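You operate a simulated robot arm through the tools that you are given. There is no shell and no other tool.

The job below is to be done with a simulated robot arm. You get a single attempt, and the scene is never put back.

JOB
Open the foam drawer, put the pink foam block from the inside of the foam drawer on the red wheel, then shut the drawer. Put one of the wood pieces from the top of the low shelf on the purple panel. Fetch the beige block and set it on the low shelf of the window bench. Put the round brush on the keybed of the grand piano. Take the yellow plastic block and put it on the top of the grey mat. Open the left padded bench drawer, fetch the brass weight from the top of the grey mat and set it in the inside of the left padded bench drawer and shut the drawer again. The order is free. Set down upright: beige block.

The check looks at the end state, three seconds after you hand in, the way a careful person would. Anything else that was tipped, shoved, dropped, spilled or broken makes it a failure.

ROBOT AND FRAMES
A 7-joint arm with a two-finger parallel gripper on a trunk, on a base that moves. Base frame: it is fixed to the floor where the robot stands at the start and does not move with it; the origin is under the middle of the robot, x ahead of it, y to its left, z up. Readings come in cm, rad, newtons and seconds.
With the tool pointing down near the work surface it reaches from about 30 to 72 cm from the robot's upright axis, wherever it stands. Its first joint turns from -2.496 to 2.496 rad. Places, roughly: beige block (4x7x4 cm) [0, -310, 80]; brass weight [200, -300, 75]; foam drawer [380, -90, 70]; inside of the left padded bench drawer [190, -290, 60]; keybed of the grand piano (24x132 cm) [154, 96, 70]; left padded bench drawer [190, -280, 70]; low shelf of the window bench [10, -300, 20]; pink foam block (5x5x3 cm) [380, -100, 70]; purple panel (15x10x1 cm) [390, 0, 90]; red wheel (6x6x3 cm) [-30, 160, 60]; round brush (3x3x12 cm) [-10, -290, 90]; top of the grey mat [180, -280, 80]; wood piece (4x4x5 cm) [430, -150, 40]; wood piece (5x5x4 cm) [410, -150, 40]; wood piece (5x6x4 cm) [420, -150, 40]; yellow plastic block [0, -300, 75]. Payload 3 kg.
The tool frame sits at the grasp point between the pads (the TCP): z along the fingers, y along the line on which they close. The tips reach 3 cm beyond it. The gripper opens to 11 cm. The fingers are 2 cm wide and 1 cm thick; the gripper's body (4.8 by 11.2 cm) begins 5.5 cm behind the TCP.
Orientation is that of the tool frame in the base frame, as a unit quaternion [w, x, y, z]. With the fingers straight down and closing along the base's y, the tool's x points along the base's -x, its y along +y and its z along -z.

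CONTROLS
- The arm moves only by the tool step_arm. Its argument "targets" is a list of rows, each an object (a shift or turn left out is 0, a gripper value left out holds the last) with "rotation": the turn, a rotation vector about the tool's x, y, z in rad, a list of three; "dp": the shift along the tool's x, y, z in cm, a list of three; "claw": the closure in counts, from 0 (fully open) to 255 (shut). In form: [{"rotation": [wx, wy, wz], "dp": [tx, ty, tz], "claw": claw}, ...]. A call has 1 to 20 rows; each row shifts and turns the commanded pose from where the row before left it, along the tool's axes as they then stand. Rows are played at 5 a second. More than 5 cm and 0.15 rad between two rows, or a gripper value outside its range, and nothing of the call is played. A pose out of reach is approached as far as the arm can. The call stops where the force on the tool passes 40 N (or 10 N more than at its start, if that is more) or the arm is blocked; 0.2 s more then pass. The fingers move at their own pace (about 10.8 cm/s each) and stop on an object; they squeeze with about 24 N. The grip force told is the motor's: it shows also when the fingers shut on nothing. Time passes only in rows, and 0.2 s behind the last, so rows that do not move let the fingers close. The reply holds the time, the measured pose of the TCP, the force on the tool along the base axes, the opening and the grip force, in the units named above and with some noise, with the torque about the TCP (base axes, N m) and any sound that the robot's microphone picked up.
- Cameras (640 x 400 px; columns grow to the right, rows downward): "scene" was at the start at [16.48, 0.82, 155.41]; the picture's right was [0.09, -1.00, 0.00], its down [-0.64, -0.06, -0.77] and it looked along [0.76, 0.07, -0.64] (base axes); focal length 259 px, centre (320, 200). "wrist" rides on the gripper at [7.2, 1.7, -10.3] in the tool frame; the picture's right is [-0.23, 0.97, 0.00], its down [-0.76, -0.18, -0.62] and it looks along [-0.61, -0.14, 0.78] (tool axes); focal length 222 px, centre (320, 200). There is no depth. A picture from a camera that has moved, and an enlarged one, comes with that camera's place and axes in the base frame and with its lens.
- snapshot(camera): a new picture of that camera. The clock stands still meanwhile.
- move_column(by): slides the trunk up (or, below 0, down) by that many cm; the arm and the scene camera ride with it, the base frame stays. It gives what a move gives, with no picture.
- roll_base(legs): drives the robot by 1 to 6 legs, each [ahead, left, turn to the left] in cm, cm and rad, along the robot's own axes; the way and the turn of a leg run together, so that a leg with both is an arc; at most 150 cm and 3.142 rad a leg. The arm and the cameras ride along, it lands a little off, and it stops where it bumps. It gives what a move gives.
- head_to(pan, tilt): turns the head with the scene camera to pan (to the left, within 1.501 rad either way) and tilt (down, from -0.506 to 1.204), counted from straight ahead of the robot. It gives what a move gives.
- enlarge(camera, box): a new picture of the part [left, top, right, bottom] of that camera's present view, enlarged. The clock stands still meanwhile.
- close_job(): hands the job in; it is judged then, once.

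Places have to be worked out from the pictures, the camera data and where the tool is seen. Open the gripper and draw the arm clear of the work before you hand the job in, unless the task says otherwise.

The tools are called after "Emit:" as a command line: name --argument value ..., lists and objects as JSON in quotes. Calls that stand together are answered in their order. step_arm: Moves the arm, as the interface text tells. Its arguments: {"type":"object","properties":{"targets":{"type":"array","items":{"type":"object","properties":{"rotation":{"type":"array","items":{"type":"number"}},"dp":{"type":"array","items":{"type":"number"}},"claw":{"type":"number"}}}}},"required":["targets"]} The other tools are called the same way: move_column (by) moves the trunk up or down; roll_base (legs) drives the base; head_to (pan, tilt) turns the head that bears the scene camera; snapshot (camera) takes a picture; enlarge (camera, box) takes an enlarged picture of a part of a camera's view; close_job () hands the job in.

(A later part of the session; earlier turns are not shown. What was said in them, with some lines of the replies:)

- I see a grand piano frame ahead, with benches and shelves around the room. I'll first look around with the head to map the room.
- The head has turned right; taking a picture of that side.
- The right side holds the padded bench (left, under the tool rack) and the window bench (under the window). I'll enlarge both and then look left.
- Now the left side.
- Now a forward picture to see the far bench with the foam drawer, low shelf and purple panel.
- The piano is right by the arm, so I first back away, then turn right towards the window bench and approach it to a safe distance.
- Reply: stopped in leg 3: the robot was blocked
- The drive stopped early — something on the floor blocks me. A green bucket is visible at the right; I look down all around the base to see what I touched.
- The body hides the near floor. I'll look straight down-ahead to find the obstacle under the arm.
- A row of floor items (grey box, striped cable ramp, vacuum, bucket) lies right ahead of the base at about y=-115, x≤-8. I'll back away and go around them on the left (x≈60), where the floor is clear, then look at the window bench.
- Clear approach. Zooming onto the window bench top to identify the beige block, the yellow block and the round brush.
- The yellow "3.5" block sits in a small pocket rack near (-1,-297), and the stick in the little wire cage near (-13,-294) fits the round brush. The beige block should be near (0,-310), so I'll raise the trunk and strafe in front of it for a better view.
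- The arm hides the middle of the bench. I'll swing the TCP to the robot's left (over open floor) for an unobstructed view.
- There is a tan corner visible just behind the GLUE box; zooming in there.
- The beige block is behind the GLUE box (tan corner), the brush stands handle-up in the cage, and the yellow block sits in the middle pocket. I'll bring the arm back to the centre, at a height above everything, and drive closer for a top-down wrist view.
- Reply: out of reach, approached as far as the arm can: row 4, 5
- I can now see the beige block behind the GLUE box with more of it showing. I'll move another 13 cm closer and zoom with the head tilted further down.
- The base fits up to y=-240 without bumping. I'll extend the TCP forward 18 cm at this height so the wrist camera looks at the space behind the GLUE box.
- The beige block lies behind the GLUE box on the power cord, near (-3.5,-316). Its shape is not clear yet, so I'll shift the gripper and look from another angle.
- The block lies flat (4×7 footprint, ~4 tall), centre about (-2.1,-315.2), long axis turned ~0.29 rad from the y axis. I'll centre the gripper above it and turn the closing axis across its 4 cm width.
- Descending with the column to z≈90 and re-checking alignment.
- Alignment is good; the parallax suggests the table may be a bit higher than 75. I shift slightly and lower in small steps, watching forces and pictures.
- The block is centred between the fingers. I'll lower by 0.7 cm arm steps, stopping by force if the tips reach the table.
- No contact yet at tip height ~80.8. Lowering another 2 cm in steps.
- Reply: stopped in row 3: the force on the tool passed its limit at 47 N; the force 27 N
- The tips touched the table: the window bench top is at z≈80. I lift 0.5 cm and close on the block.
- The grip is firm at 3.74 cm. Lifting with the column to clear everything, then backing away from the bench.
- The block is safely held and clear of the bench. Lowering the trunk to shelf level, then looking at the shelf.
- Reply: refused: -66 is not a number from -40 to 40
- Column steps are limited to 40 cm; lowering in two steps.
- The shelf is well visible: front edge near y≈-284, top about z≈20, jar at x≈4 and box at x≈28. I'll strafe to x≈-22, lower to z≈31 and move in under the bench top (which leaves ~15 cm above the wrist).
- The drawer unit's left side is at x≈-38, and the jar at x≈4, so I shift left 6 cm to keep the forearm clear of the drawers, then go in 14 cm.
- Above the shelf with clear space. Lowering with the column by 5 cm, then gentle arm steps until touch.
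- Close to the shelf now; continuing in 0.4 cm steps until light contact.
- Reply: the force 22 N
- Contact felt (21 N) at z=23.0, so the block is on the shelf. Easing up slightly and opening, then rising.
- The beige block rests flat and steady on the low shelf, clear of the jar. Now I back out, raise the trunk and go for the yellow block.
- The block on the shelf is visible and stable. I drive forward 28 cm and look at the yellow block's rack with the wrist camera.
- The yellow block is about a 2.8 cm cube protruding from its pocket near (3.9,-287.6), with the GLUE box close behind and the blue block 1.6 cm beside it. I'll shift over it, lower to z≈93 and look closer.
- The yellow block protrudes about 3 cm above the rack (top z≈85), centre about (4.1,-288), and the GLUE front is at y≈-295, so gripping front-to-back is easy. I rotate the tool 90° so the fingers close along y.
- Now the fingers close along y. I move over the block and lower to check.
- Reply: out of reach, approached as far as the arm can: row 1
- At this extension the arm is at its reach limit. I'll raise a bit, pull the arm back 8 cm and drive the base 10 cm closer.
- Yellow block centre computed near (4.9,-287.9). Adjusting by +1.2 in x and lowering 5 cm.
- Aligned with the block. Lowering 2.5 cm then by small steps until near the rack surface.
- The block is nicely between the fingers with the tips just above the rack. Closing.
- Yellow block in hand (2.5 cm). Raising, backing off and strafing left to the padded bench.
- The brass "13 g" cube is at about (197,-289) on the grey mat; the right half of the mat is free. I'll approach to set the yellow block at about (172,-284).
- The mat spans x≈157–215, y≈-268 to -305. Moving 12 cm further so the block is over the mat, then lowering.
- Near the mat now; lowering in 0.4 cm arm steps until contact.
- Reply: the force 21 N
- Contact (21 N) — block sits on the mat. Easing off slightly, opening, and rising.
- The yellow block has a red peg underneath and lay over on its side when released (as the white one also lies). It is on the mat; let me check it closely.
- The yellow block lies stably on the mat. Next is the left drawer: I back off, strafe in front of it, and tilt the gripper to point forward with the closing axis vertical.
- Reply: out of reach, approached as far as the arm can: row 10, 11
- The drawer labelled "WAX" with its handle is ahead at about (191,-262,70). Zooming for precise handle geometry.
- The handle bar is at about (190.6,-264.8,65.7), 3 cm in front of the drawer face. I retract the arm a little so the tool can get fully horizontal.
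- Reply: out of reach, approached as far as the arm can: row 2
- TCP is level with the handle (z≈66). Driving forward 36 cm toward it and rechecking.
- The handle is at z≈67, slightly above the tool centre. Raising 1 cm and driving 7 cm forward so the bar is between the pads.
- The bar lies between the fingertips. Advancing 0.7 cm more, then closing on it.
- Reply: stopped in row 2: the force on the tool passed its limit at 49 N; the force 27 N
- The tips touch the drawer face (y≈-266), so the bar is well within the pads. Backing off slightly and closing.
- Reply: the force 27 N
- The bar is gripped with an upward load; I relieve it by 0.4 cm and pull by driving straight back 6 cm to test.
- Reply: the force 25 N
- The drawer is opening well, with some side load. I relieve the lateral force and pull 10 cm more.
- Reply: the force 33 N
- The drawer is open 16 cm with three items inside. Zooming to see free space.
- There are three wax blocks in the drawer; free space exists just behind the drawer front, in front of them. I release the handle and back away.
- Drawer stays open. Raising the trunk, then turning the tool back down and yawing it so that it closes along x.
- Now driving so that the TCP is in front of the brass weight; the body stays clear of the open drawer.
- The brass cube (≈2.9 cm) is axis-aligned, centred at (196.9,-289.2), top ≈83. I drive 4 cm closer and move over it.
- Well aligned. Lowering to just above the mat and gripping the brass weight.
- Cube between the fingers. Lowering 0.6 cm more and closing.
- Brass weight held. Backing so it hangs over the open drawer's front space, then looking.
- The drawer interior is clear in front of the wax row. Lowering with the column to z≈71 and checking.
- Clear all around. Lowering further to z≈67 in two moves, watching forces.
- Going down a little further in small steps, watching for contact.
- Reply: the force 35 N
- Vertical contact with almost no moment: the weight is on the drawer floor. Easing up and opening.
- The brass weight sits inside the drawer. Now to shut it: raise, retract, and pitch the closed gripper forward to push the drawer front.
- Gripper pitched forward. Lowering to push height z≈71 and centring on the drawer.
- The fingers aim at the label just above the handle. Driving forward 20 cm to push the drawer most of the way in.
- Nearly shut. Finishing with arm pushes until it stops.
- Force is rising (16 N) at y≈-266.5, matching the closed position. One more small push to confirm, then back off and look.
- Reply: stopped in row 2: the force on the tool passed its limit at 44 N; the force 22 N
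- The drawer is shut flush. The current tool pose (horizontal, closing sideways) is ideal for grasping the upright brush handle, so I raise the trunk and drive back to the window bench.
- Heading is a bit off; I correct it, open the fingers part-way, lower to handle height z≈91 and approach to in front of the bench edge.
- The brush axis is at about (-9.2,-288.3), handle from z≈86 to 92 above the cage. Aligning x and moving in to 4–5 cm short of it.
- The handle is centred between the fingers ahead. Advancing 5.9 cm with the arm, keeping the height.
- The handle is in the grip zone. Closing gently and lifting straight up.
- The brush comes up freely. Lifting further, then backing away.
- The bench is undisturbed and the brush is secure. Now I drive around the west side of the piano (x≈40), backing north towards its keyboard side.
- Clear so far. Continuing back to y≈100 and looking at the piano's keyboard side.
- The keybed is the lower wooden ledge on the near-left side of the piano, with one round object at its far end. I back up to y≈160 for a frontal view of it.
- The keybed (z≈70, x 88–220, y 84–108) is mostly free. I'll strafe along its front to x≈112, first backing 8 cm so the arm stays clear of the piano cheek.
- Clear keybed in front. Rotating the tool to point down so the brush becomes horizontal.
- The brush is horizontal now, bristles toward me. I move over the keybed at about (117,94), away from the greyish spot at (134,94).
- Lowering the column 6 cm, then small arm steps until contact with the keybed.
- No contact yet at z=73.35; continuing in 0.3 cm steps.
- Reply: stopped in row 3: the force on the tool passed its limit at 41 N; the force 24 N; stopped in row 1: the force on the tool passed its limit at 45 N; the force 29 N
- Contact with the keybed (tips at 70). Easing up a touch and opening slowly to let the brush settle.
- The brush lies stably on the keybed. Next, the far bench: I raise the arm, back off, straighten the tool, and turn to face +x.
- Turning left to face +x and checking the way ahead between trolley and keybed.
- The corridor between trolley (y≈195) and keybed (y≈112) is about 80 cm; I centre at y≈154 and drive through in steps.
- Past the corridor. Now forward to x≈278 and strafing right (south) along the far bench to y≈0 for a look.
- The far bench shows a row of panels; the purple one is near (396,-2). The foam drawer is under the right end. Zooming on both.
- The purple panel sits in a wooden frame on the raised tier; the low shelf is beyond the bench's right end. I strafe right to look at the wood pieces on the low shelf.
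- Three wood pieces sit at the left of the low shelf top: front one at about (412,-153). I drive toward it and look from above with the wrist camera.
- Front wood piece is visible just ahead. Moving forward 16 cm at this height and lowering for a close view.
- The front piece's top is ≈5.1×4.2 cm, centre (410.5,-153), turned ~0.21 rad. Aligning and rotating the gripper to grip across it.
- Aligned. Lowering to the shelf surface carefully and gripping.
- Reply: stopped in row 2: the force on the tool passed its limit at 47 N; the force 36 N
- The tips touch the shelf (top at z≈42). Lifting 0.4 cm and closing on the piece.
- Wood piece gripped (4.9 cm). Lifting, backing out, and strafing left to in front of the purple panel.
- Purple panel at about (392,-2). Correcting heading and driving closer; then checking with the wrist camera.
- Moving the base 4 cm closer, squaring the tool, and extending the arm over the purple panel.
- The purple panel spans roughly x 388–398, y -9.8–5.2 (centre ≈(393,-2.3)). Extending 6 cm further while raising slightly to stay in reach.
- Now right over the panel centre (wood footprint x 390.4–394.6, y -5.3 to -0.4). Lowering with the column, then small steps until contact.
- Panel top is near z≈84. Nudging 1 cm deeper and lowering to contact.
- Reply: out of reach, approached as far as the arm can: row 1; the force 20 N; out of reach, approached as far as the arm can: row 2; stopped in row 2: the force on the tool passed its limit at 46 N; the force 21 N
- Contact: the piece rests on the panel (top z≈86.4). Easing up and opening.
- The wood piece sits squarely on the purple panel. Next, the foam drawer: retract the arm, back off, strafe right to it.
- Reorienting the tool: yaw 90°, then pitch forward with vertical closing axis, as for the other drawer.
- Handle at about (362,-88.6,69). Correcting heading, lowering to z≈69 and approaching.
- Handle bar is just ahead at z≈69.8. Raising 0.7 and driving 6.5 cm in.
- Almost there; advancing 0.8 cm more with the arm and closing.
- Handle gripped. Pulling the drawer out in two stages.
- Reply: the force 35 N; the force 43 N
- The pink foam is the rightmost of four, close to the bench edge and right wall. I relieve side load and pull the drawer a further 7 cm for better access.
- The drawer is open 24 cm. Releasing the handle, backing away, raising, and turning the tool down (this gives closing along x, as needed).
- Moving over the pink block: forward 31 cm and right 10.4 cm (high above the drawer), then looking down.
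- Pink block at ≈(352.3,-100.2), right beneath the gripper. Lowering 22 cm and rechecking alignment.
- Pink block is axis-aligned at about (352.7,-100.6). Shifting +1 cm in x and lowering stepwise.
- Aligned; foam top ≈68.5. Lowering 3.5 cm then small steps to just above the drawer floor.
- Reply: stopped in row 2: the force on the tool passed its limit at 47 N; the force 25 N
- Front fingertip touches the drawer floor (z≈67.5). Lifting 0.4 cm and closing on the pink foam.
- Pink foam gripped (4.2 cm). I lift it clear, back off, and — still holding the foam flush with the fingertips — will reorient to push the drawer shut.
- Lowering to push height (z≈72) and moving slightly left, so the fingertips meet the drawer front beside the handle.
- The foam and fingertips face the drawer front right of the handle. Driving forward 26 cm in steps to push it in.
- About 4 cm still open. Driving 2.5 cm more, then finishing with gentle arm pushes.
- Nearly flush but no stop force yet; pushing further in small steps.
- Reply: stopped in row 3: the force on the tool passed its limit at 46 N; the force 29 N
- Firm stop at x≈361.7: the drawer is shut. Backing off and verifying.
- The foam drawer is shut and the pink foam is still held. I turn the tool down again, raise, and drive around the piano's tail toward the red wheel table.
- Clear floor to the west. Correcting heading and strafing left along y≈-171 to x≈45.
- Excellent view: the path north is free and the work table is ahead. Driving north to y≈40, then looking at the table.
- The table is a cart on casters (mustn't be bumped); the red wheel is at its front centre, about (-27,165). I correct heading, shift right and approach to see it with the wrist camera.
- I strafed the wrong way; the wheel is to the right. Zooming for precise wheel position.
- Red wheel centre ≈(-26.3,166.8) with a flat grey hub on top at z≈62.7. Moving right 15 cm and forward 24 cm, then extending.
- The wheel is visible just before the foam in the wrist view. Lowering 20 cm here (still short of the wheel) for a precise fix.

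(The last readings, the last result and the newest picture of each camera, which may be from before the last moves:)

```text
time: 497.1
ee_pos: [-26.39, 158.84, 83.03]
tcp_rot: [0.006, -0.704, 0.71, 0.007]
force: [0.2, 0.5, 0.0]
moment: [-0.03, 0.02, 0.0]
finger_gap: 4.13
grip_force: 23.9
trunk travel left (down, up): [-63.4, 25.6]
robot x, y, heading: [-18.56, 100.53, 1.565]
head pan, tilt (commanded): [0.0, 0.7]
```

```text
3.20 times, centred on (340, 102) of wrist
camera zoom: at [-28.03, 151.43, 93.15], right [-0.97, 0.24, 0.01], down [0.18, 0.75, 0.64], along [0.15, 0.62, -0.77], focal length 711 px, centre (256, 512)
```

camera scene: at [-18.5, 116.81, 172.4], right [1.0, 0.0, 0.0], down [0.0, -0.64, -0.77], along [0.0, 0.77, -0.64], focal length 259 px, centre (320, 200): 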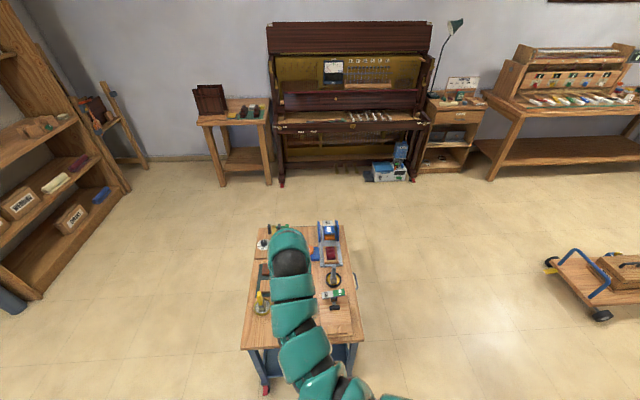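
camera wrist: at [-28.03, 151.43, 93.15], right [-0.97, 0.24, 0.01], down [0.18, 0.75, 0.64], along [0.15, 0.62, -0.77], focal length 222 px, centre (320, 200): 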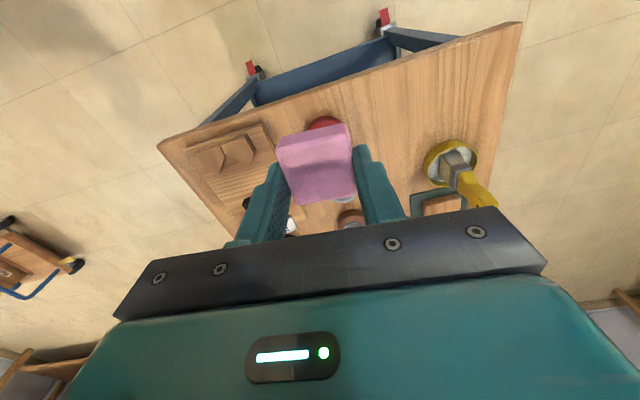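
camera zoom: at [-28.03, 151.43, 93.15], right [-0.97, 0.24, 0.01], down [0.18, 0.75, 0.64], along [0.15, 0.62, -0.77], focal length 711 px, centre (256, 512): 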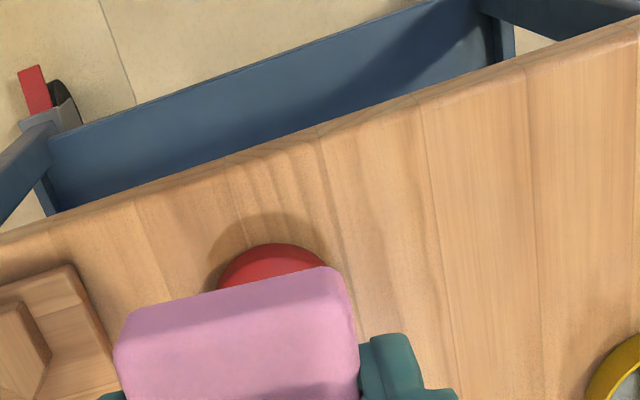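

Wheel centre refined to ≈(-25.9,165.4). Moving the foam over it and lowering in stages.

Emit:
step_arm --targets '[{"dp": [-3.3, -0.25, 0]}, {"dp": [-3.25, -0.25, 0]}, {}]'

Emit:
move_column --by -12

Emit:
snapshot --camera "wrist"

Emit:
snapshot --camera "scene"

```text
time: 497.9
ee_pos: [-25.71, 165.59, 83.03]
tcp_rot: [0.006, -0.704, 0.71, 0.006]
force: [-0.4, 0.6, 0.0]
moment: [0.03, -0.03, -0.03]
finger_gap: 4.17
grip_force: 24.2
trunk travel left (down, up): [-63.4, 25.6]
robot x, y, heading: [-18.31, 100.56, 1.567]
head pan, tilt (commanded): [0.0, 0.7]
```

```text
time: 499.4
ee_pos: [-25.7, 165.52, 70.95]
tcp_rot: [0.007, -0.704, 0.71, 0.006]
force: [0.6, 0.7, 0.2]
moment: [-0.01, 0.03, -0.05]
finger_gap: 4.17
grip_force: 23.9
trunk travel left (down, up): [-51.4, 37.6]
robot x, y, heading: [-18.55, 100.45, 1.566]
head pan, tilt (commanded): [0.0, 0.7]
```

```text
taken
camera wrist: at [-27.37, 158.09, 81.27], right [-0.97, 0.24, 0.01], down [0.18, 0.75, 0.64], along [0.15, 0.62, -0.77], focal length 222 px, centre (320, 200)
```

wrist: 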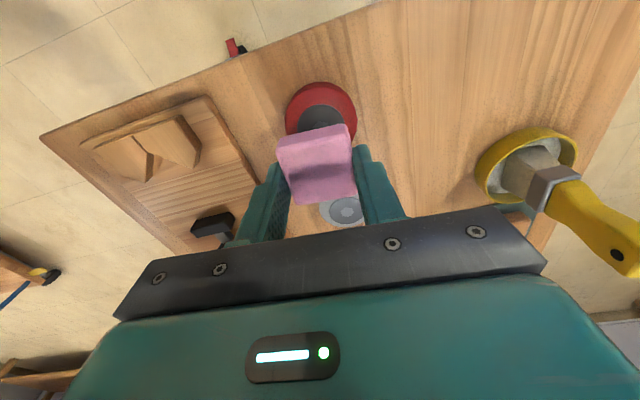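

```text
taken
camera scene: at [-18.46, 116.88, 140.4], right [1.0, 0.0, 0.0], down [0.0, -0.64, -0.76], along [0.0, 0.76, -0.64], focal length 259 px, centre (320, 200)
```

scene: 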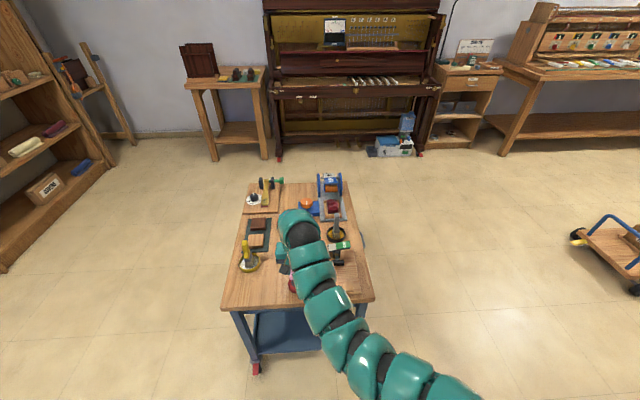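

The wheel centre computes to (-25.9,165.0), within 0.5 cm of the TCP. Small correction, then lowering to contact.

Emit:
step_arm --targets '[{"dp": [0.35, 0.15, 0]}, {}]'

Emit:
move_column --by -3

Emit:
snapshot --camera "wrist"

Emit:
step_arm --targets '[{"dp": [0, 0, 0.3]}, {"dp": [0, 0, 0.3]}, {"dp": [0, 0, 0.3]}, {}]'

```text
time: 500.0
ee_pos: [-25.76, 165.27, 71.16]
tcp_rot: [0.007, -0.705, 0.709, 0.006]
force: [-0.8, 0.4, -0.3]
moment: [0.02, 0.01, 0.0]
finger_gap: 4.18
grip_force: 24.3
trunk travel left (down, up): [-51.4, 37.6]
robot x, y, heading: [-18.55, 100.02, 1.566]
head pan, tilt (commanded): [0.0, 0.7]
```

```text
time: 500.8
ee_pos: [-25.7, 165.3, 68.03]
tcp_rot: [0.007, -0.704, 0.71, 0.006]
force: [-0.3, 0.8, -0.2]
moment: [-0.06, 0.02, -0.02]
finger_gap: 4.15
grip_force: 24.0
trunk travel left (down, up): [-48.4, 40.6]
robot x, y, heading: [-18.42, 100.09, 1.568]
head pan, tilt (commanded): [0.0, 0.7]
```

```text
taken
camera wrist: at [-27.51, 157.78, 78.22], right [-0.97, 0.24, 0.01], down [0.18, 0.75, 0.64], along [0.15, 0.62, -0.77], focal length 222 px, centre (320, 200)
```

wrist: 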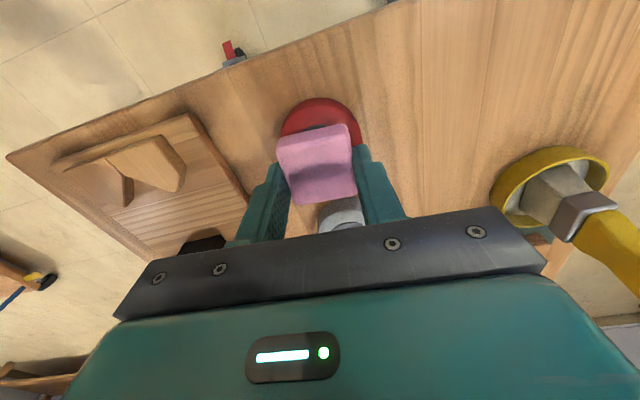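

```text
time: 501.7
ee_pos: [-25.78, 165.45, 67.69]
tcp_rot: [0.009, -0.703, 0.711, 0.012]
force: [1.3, -4.3, 18.6]
moment: [-0.27, -0.21, -0.02]
finger_gap: 4.18
grip_force: 24.0
trunk travel left (down, up): [-48.4, 40.6]
robot x, y, heading: [-18.64, 100.51, 1.565]
head pan, tilt (commanded): [0.0, 0.7]
stopped in row 4: the force on the tool passed its limit at 41 N (the readings are from after the stop); the commanded pose is now the measured one
```

Contact felt, and the moment suggests the wheel centre is ~1 cm nearer to me. Lifting 0.6 cm, shifting back 0.8 cm, and re-lowering.

Emit:
step_arm --targets '[{"dp": [0, 0, -0.7]}, {"dp": [0.8, -0.1, 0]}, {}]'

Emit:
snapshot --camera "wrist"

Emit:
enlarge --camera "wrist" --box '[240, 70, 400, 210]'

```text
time: 502.5
ee_pos: [-25.71, 164.61, 68.06]
tcp_rot: [0.009, -0.703, 0.711, 0.009]
force: [0.8, 0.0, 0.0]
moment: [0.02, -0.02, -0.03]
finger_gap: 4.18
grip_force: 23.9
trunk travel left (down, up): [-48.4, 40.6]
robot x, y, heading: [-18.94, 100.36, 1.571]
head pan, tilt (commanded): [0.0, 0.7]
```

```text
taken
camera wrist: at [-27.51, 157.08, 78.11], right [-0.97, 0.24, 0.01], down [0.19, 0.74, 0.64], along [0.15, 0.62, -0.77], focal length 222 px, centre (320, 200)
```

wrist: 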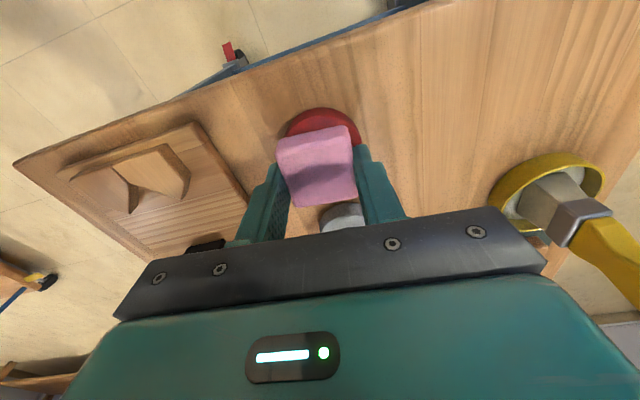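

```text
2.86 times, centred on (320, 140) of wrist
camera zoom: at [-27.51, 157.08, 78.11], right [-0.97, 0.24, 0.01], down [0.19, 0.74, 0.64], along [0.15, 0.62, -0.77], focal length 635 px, centre (320, 371)
```

zoom: 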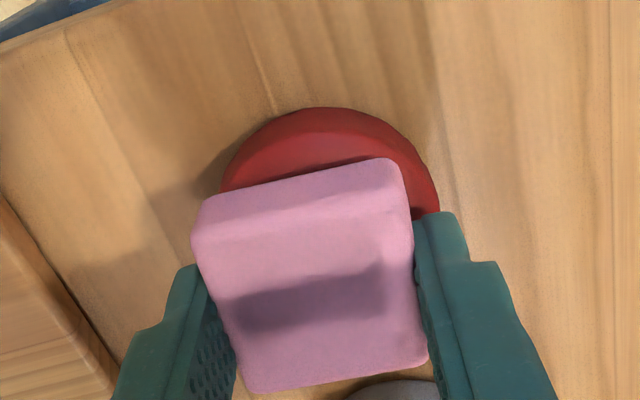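

Now foam and wheel centres agree within 0.4 cm. Fine-tuning x and lowering to contact.

Emit:
step_arm --targets '[{"dp": [0, 0.35, 0]}, {"dp": [0, 0, 0.25]}, {"dp": [0, 0, 0.2]}, {}]'

Emit:
step_arm --targets '[{"dp": [0, 0, 0.15]}, {"dp": [0, 0, 0.15]}, {}]'

```text
time: 503.5
ee_pos: [-26.24, 164.53, 67.66]
tcp_rot: [0.009, -0.705, 0.709, 0.011]
force: [0.5, 0.2, 10.9]
moment: [-0.05, -0.21, 0.03]
finger_gap: 4.17
grip_force: 24.0
trunk travel left (down, up): [-48.4, 40.6]
robot x, y, heading: [-18.59, 100.24, 1.565]
head pan, tilt (commanded): [0.0, 0.7]
```

```text
time: 504.3
ee_pos: [-26.12, 164.62, 67.65]
tcp_rot: [0.009, -0.703, 0.711, 0.012]
force: [-2.3, 2.8, 38.9]
moment: [-0.1, -0.55, 0.02]
finger_gap: 4.16
grip_force: 24.3
trunk travel left (down, up): [-48.4, 40.6]
robot x, y, heading: [-18.56, 100.09, 1.569]
head pan, tilt (commanded): [0.0, 0.7]
```

Foam presses on the wheel (39 N). Easing up slightly and opening slowly.

Emit:
step_arm --targets '[{"dp": [0, 0, -0.3]}, {}, {"claw": 150}, {"claw": 140}, {"claw": 120}, {"claw": 110}, {}]'

Emit:
snapshot --camera "wrist"

```text
time: 505.9
ee_pos: [-26.08, 164.5, 67.7]
tcp_rot: [0.008, -0.704, 0.71, 0.01]
force: [-0.5, -1.9, 4.9]
moment: [-0.12, -0.07, -0.04]
finger_gap: 6.26
grip_force: 0.0
trunk travel left (down, up): [-48.4, 40.6]
robot x, y, heading: [-18.78, 100.46, 1.566]
head pan, tilt (commanded): [0.0, 0.7]
```

```text
taken
camera wrist: at [-27.87, 157.03, 77.67], right [-0.97, 0.24, 0.01], down [0.19, 0.74, 0.64], along [0.14, 0.62, -0.77], focal length 222 px, centre (320, 200)
```

wrist: 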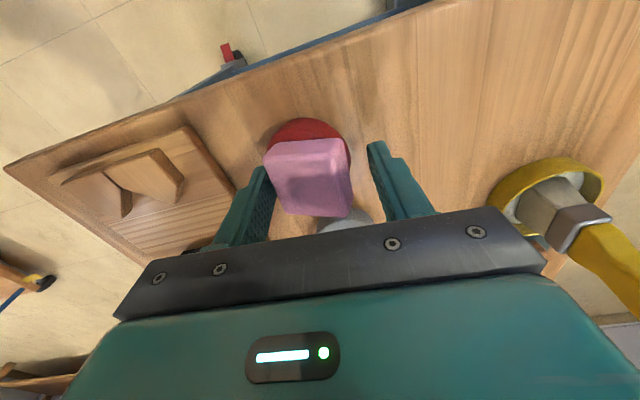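

Foam is released on the wheel; it looks slightly shifted. Raising straight up to inspect.

Emit:
move_column --by 3

Emit:
snapshot --camera "wrist"

Emit:
move_column --by 12

Emit:
snapshot --camera "wrist"

```text
time: 506.7
ee_pos: [-26.17, 164.63, 70.47]
tcp_rot: [0.008, -0.704, 0.71, 0.01]
force: [0.7, -0.1, 0.3]
moment: [0.0, -0.03, -0.01]
finger_gap: 6.24
grip_force: 0.1
trunk travel left (down, up): [-51.4, 37.6]
robot x, y, heading: [-18.34, 100.34, 1.568]
head pan, tilt (commanded): [0.0, 0.7]
```

```text
taken
camera wrist: at [-27.85, 157.12, 80.68], right [-0.97, 0.24, 0.01], down [0.19, 0.74, 0.64], along [0.15, 0.62, -0.77], focal length 222 px, centre (320, 200)
```

wrist: 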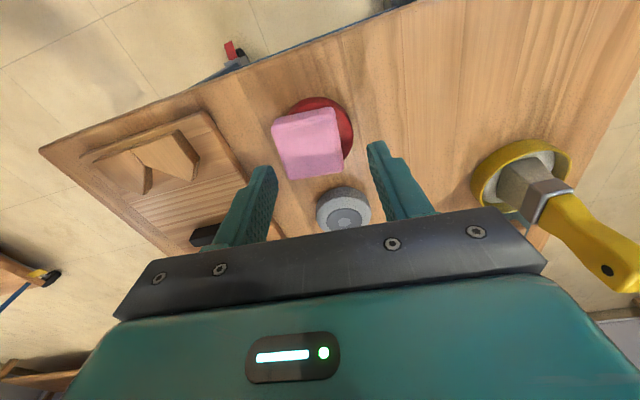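

```text
time: 508.2
ee_pos: [-26.07, 164.67, 82.47]
tcp_rot: [0.007, -0.703, 0.711, 0.01]
force: [0.1, -0.8, 0.5]
moment: [0.02, -0.01, -0.02]
finger_gap: 6.27
grip_force: 0.0
trunk travel left (down, up): [-63.4, 25.6]
robot x, y, heading: [-18.47, 100.04, 1.566]
head pan, tilt (commanded): [0.0, 0.7]
```

```text
taken
camera wrist: at [-27.85, 157.11, 92.68], right [-0.97, 0.24, 0.01], down [0.19, 0.74, 0.64], along [0.15, 0.62, -0.77], focal length 222 px, centre (320, 200)
```

wrist: 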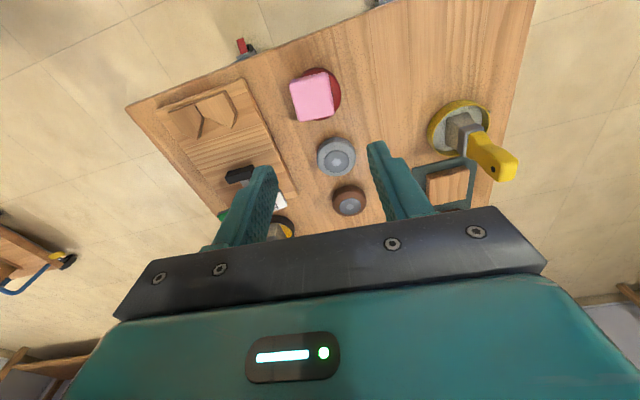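

Emit:
enlarge --camera "wrist" --box '[260, 50, 380, 140]'

Emit:
enlarge --camera "scene" --box '[220, 180, 420, 330]'

```text
4.44 times, centred on (320, 95) of wrist
camera zoom: at [-27.85, 157.11, 92.68], right [-0.97, 0.24, 0.01], down [0.19, 0.74, 0.64], along [0.15, 0.62, -0.77], focal length 987 px, centre (320, 667)
```

zoom: 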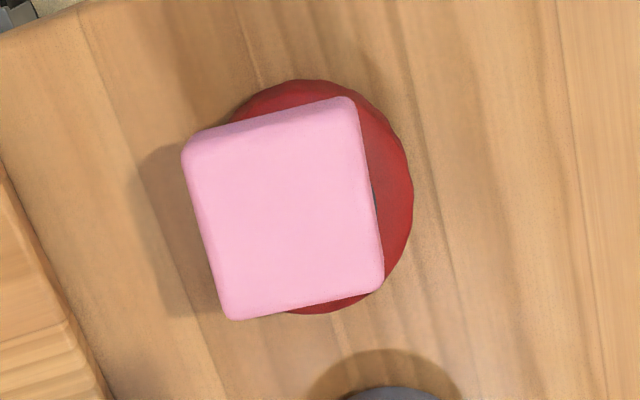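

```text
2.67 times, centred on (320, 255) of scene
camera zoom: at [-18.45, 116.91, 152.39], right [1.0, 0.0, 0.0], down [0.0, -0.64, -0.76], along [0.0, 0.76, -0.64], focal length 690 px, centre (320, 53)
```

zoom: 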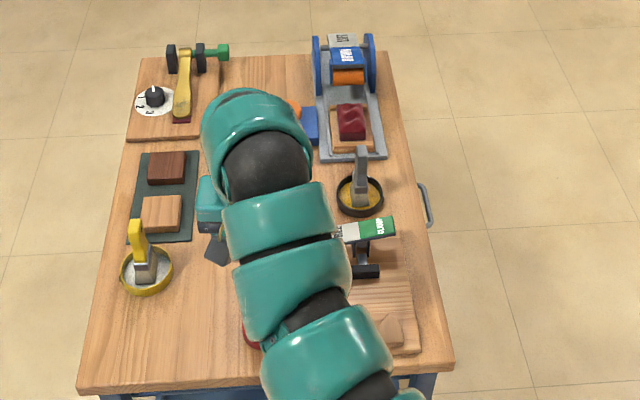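

The foam sits flat and centred on the red wheel (within ~0.4 cm). Raising and backing the arm clear, then a final check of the table.

Emit:
move_column --by 18

Emit:
roll_base --legs '[[-50, 0, 0]]'

Emit:
step_arm --targets '[{"claw": 0}, {"claw": 0}, {"claw": 0}, {}]'

Emit:
snapshot --camera "scene"

Emit:
enlarge --camera "scene" --box '[260, 150, 400, 260]'

```text
time: 510.2
ee_pos: [-26.16, 164.66, 100.61]
tcp_rot: [0.007, -0.704, 0.71, 0.01]
force: [-0.8, 0.4, -0.1]
moment: [0.0, 0.01, 0.04]
finger_gap: 6.26
grip_force: 0.0
trunk travel left (down, up): [-81.4, 7.6]
robot x, y, heading: [-18.45, 100.34, 1.568]
head pan, tilt (commanded): [0.0, 0.7]
```

```text
time: 513.1
ee_pos: [-26.33, 114.78, 100.57]
tcp_rot: [0.008, -0.703, 0.711, 0.011]
force: [-0.9, 0.5, -0.2]
moment: [0.03, 0.04, 0.02]
finger_gap: 6.29
grip_force: 0.0
trunk travel left (down, up): [-81.4, 7.6]
robot x, y, heading: [-18.57, 50.1, 1.567]
head pan, tilt (commanded): [0.0, 0.7]
```

```text
time: 514.1
ee_pos: [-26.2, 114.79, 100.54]
tcp_rot: [0.007, -0.704, 0.71, 0.01]
force: [-0.2, 0.7, 1.5]
moment: [-0.01, 0.0, -0.02]
finger_gap: 10.99
grip_force: 0.1
trunk travel left (down, up): [-81.4, 7.6]
robot x, y, heading: [-18.43, 50.54, 1.568]
head pan, tilt (commanded): [0.0, 0.7]
```

```text
taken
camera scene: at [-18.61, 67.09, 170.39], right [1.0, 0.0, 0.0], down [0.0, -0.64, -0.76], along [0.0, 0.76, -0.64], focal length 259 px, centre (320, 200)
```

scene: 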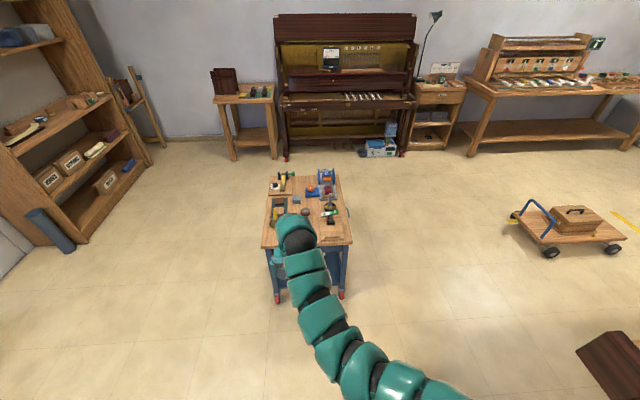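

```text
3.64 times, centred on (330, 205) of scene
camera zoom: at [-18.61, 67.09, 170.39], right [1.0, 0.0, 0.0], down [0.0, -0.64, -0.76], along [0.0, 0.76, -0.64], focal length 941 px, centre (284, 182)
```

zoom: 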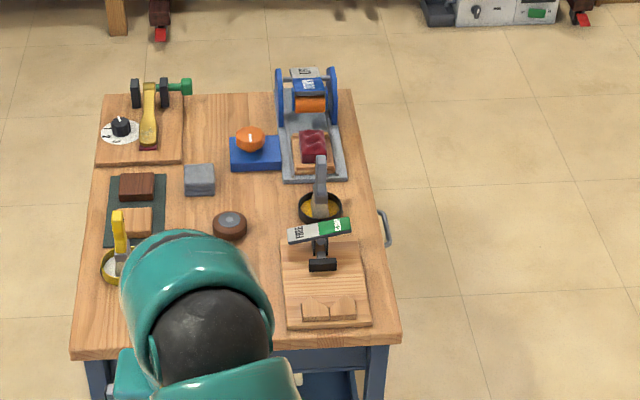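

The arm hides the wheel from here; strafing left to confirm the foam on the wheel.

Emit:
roll_base --legs '[[-15, 30, 0]]'

Emit:
head_to --pan -0.2 --tilt 0.6

Emit:
snapshot --camera "scene"

Emit:
enlarge --camera "scene" --box '[280, 150, 420, 250]'

```text
time: 516.3
ee_pos: [-56.75, 100.35, 100.53]
tcp_rot: [0.01, -0.705, 0.709, 0.009]
force: [-0.4, -1.5, 0.4]
moment: [0.05, -0.01, 0.01]
finger_gap: 11.01
grip_force: 0.1
trunk travel left (down, up): [-81.4, 7.6]
robot x, y, heading: [-48.88, 35.9, 1.569]
head pan, tilt (commanded): [0.0, 0.7]
```

```text
time: 517.0
ee_pos: [-56.76, 100.33, 100.53]
tcp_rot: [0.008, -0.704, 0.71, 0.01]
force: [-0.3, 0.3, -0.9]
moment: [0.01, 0.02, 0.02]
finger_gap: 10.97
grip_force: 0.0
trunk travel left (down, up): [-81.4, 7.6]
robot x, y, heading: [-49.15, 36.12, 1.57]
head pan, tilt (commanded): [-0.201, 0.6]
```

```text
taken
camera scene: at [-47.1, 52.75, 171.25], right [0.98, -0.2, 0.0], down [-0.11, -0.55, -0.82], along [0.16, 0.81, -0.57], focal length 259 px, centre (320, 200)
```

scene: 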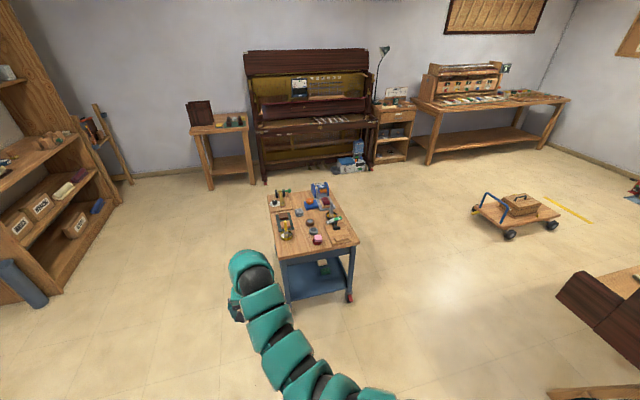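

```text
4.00 times, centred on (350, 200) of scene
camera zoom: at [-47.1, 52.75, 171.25], right [0.98, -0.2, 0.0], down [-0.11, -0.55, -0.82], along [0.16, 0.81, -0.57], focal length 1035 px, centre (200, 200)
```

zoom: 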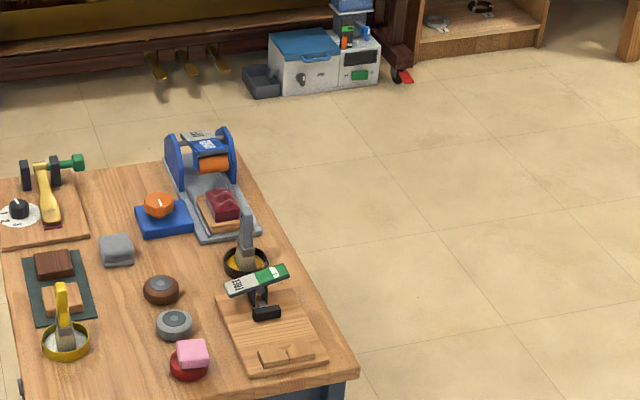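

The pink foam rests on the red wheel, everything else is as placed, the gripper is fully open and the arm is clear of all work. Handing the job in.

Emit:
close_job

```text
The job is handed in.
```

I finished all six parts of the job and handed it in. The verdict hasn't come back to me, so here is the state I left things in:

- **Pink foam block:** It sits flat on the red wheel, within about half a centimetre of centre. The wheel itself may have shifted by up to half a centimetre when I released the foam. The foam drawer is shut.
- **Wood piece:** The front one from the low shelf is on the purple panel.
- **Beige block:** It is on the low shelf of the window bench, the same way up as I found it.
- **Round brush:** It is lying on its side on the piano keybed. I laid it along the short direction so it can't roll off the front.
- **Yellow plastic block:** It is on the grey mat but on its side. It has a red peg underneath and tipped over when I let go; I left it because only the beige block had to be upright.
- **Brass weight:** It is inside the left padded bench drawer, and that drawer is shut.

**Early bump:** On the first drive toward the window bench, the base bumped something on the floor, probably the grey box or the striped cable ramp. It stopped at once. I had no earlier picture to compare against, so I can't rule out that it moved slightly.
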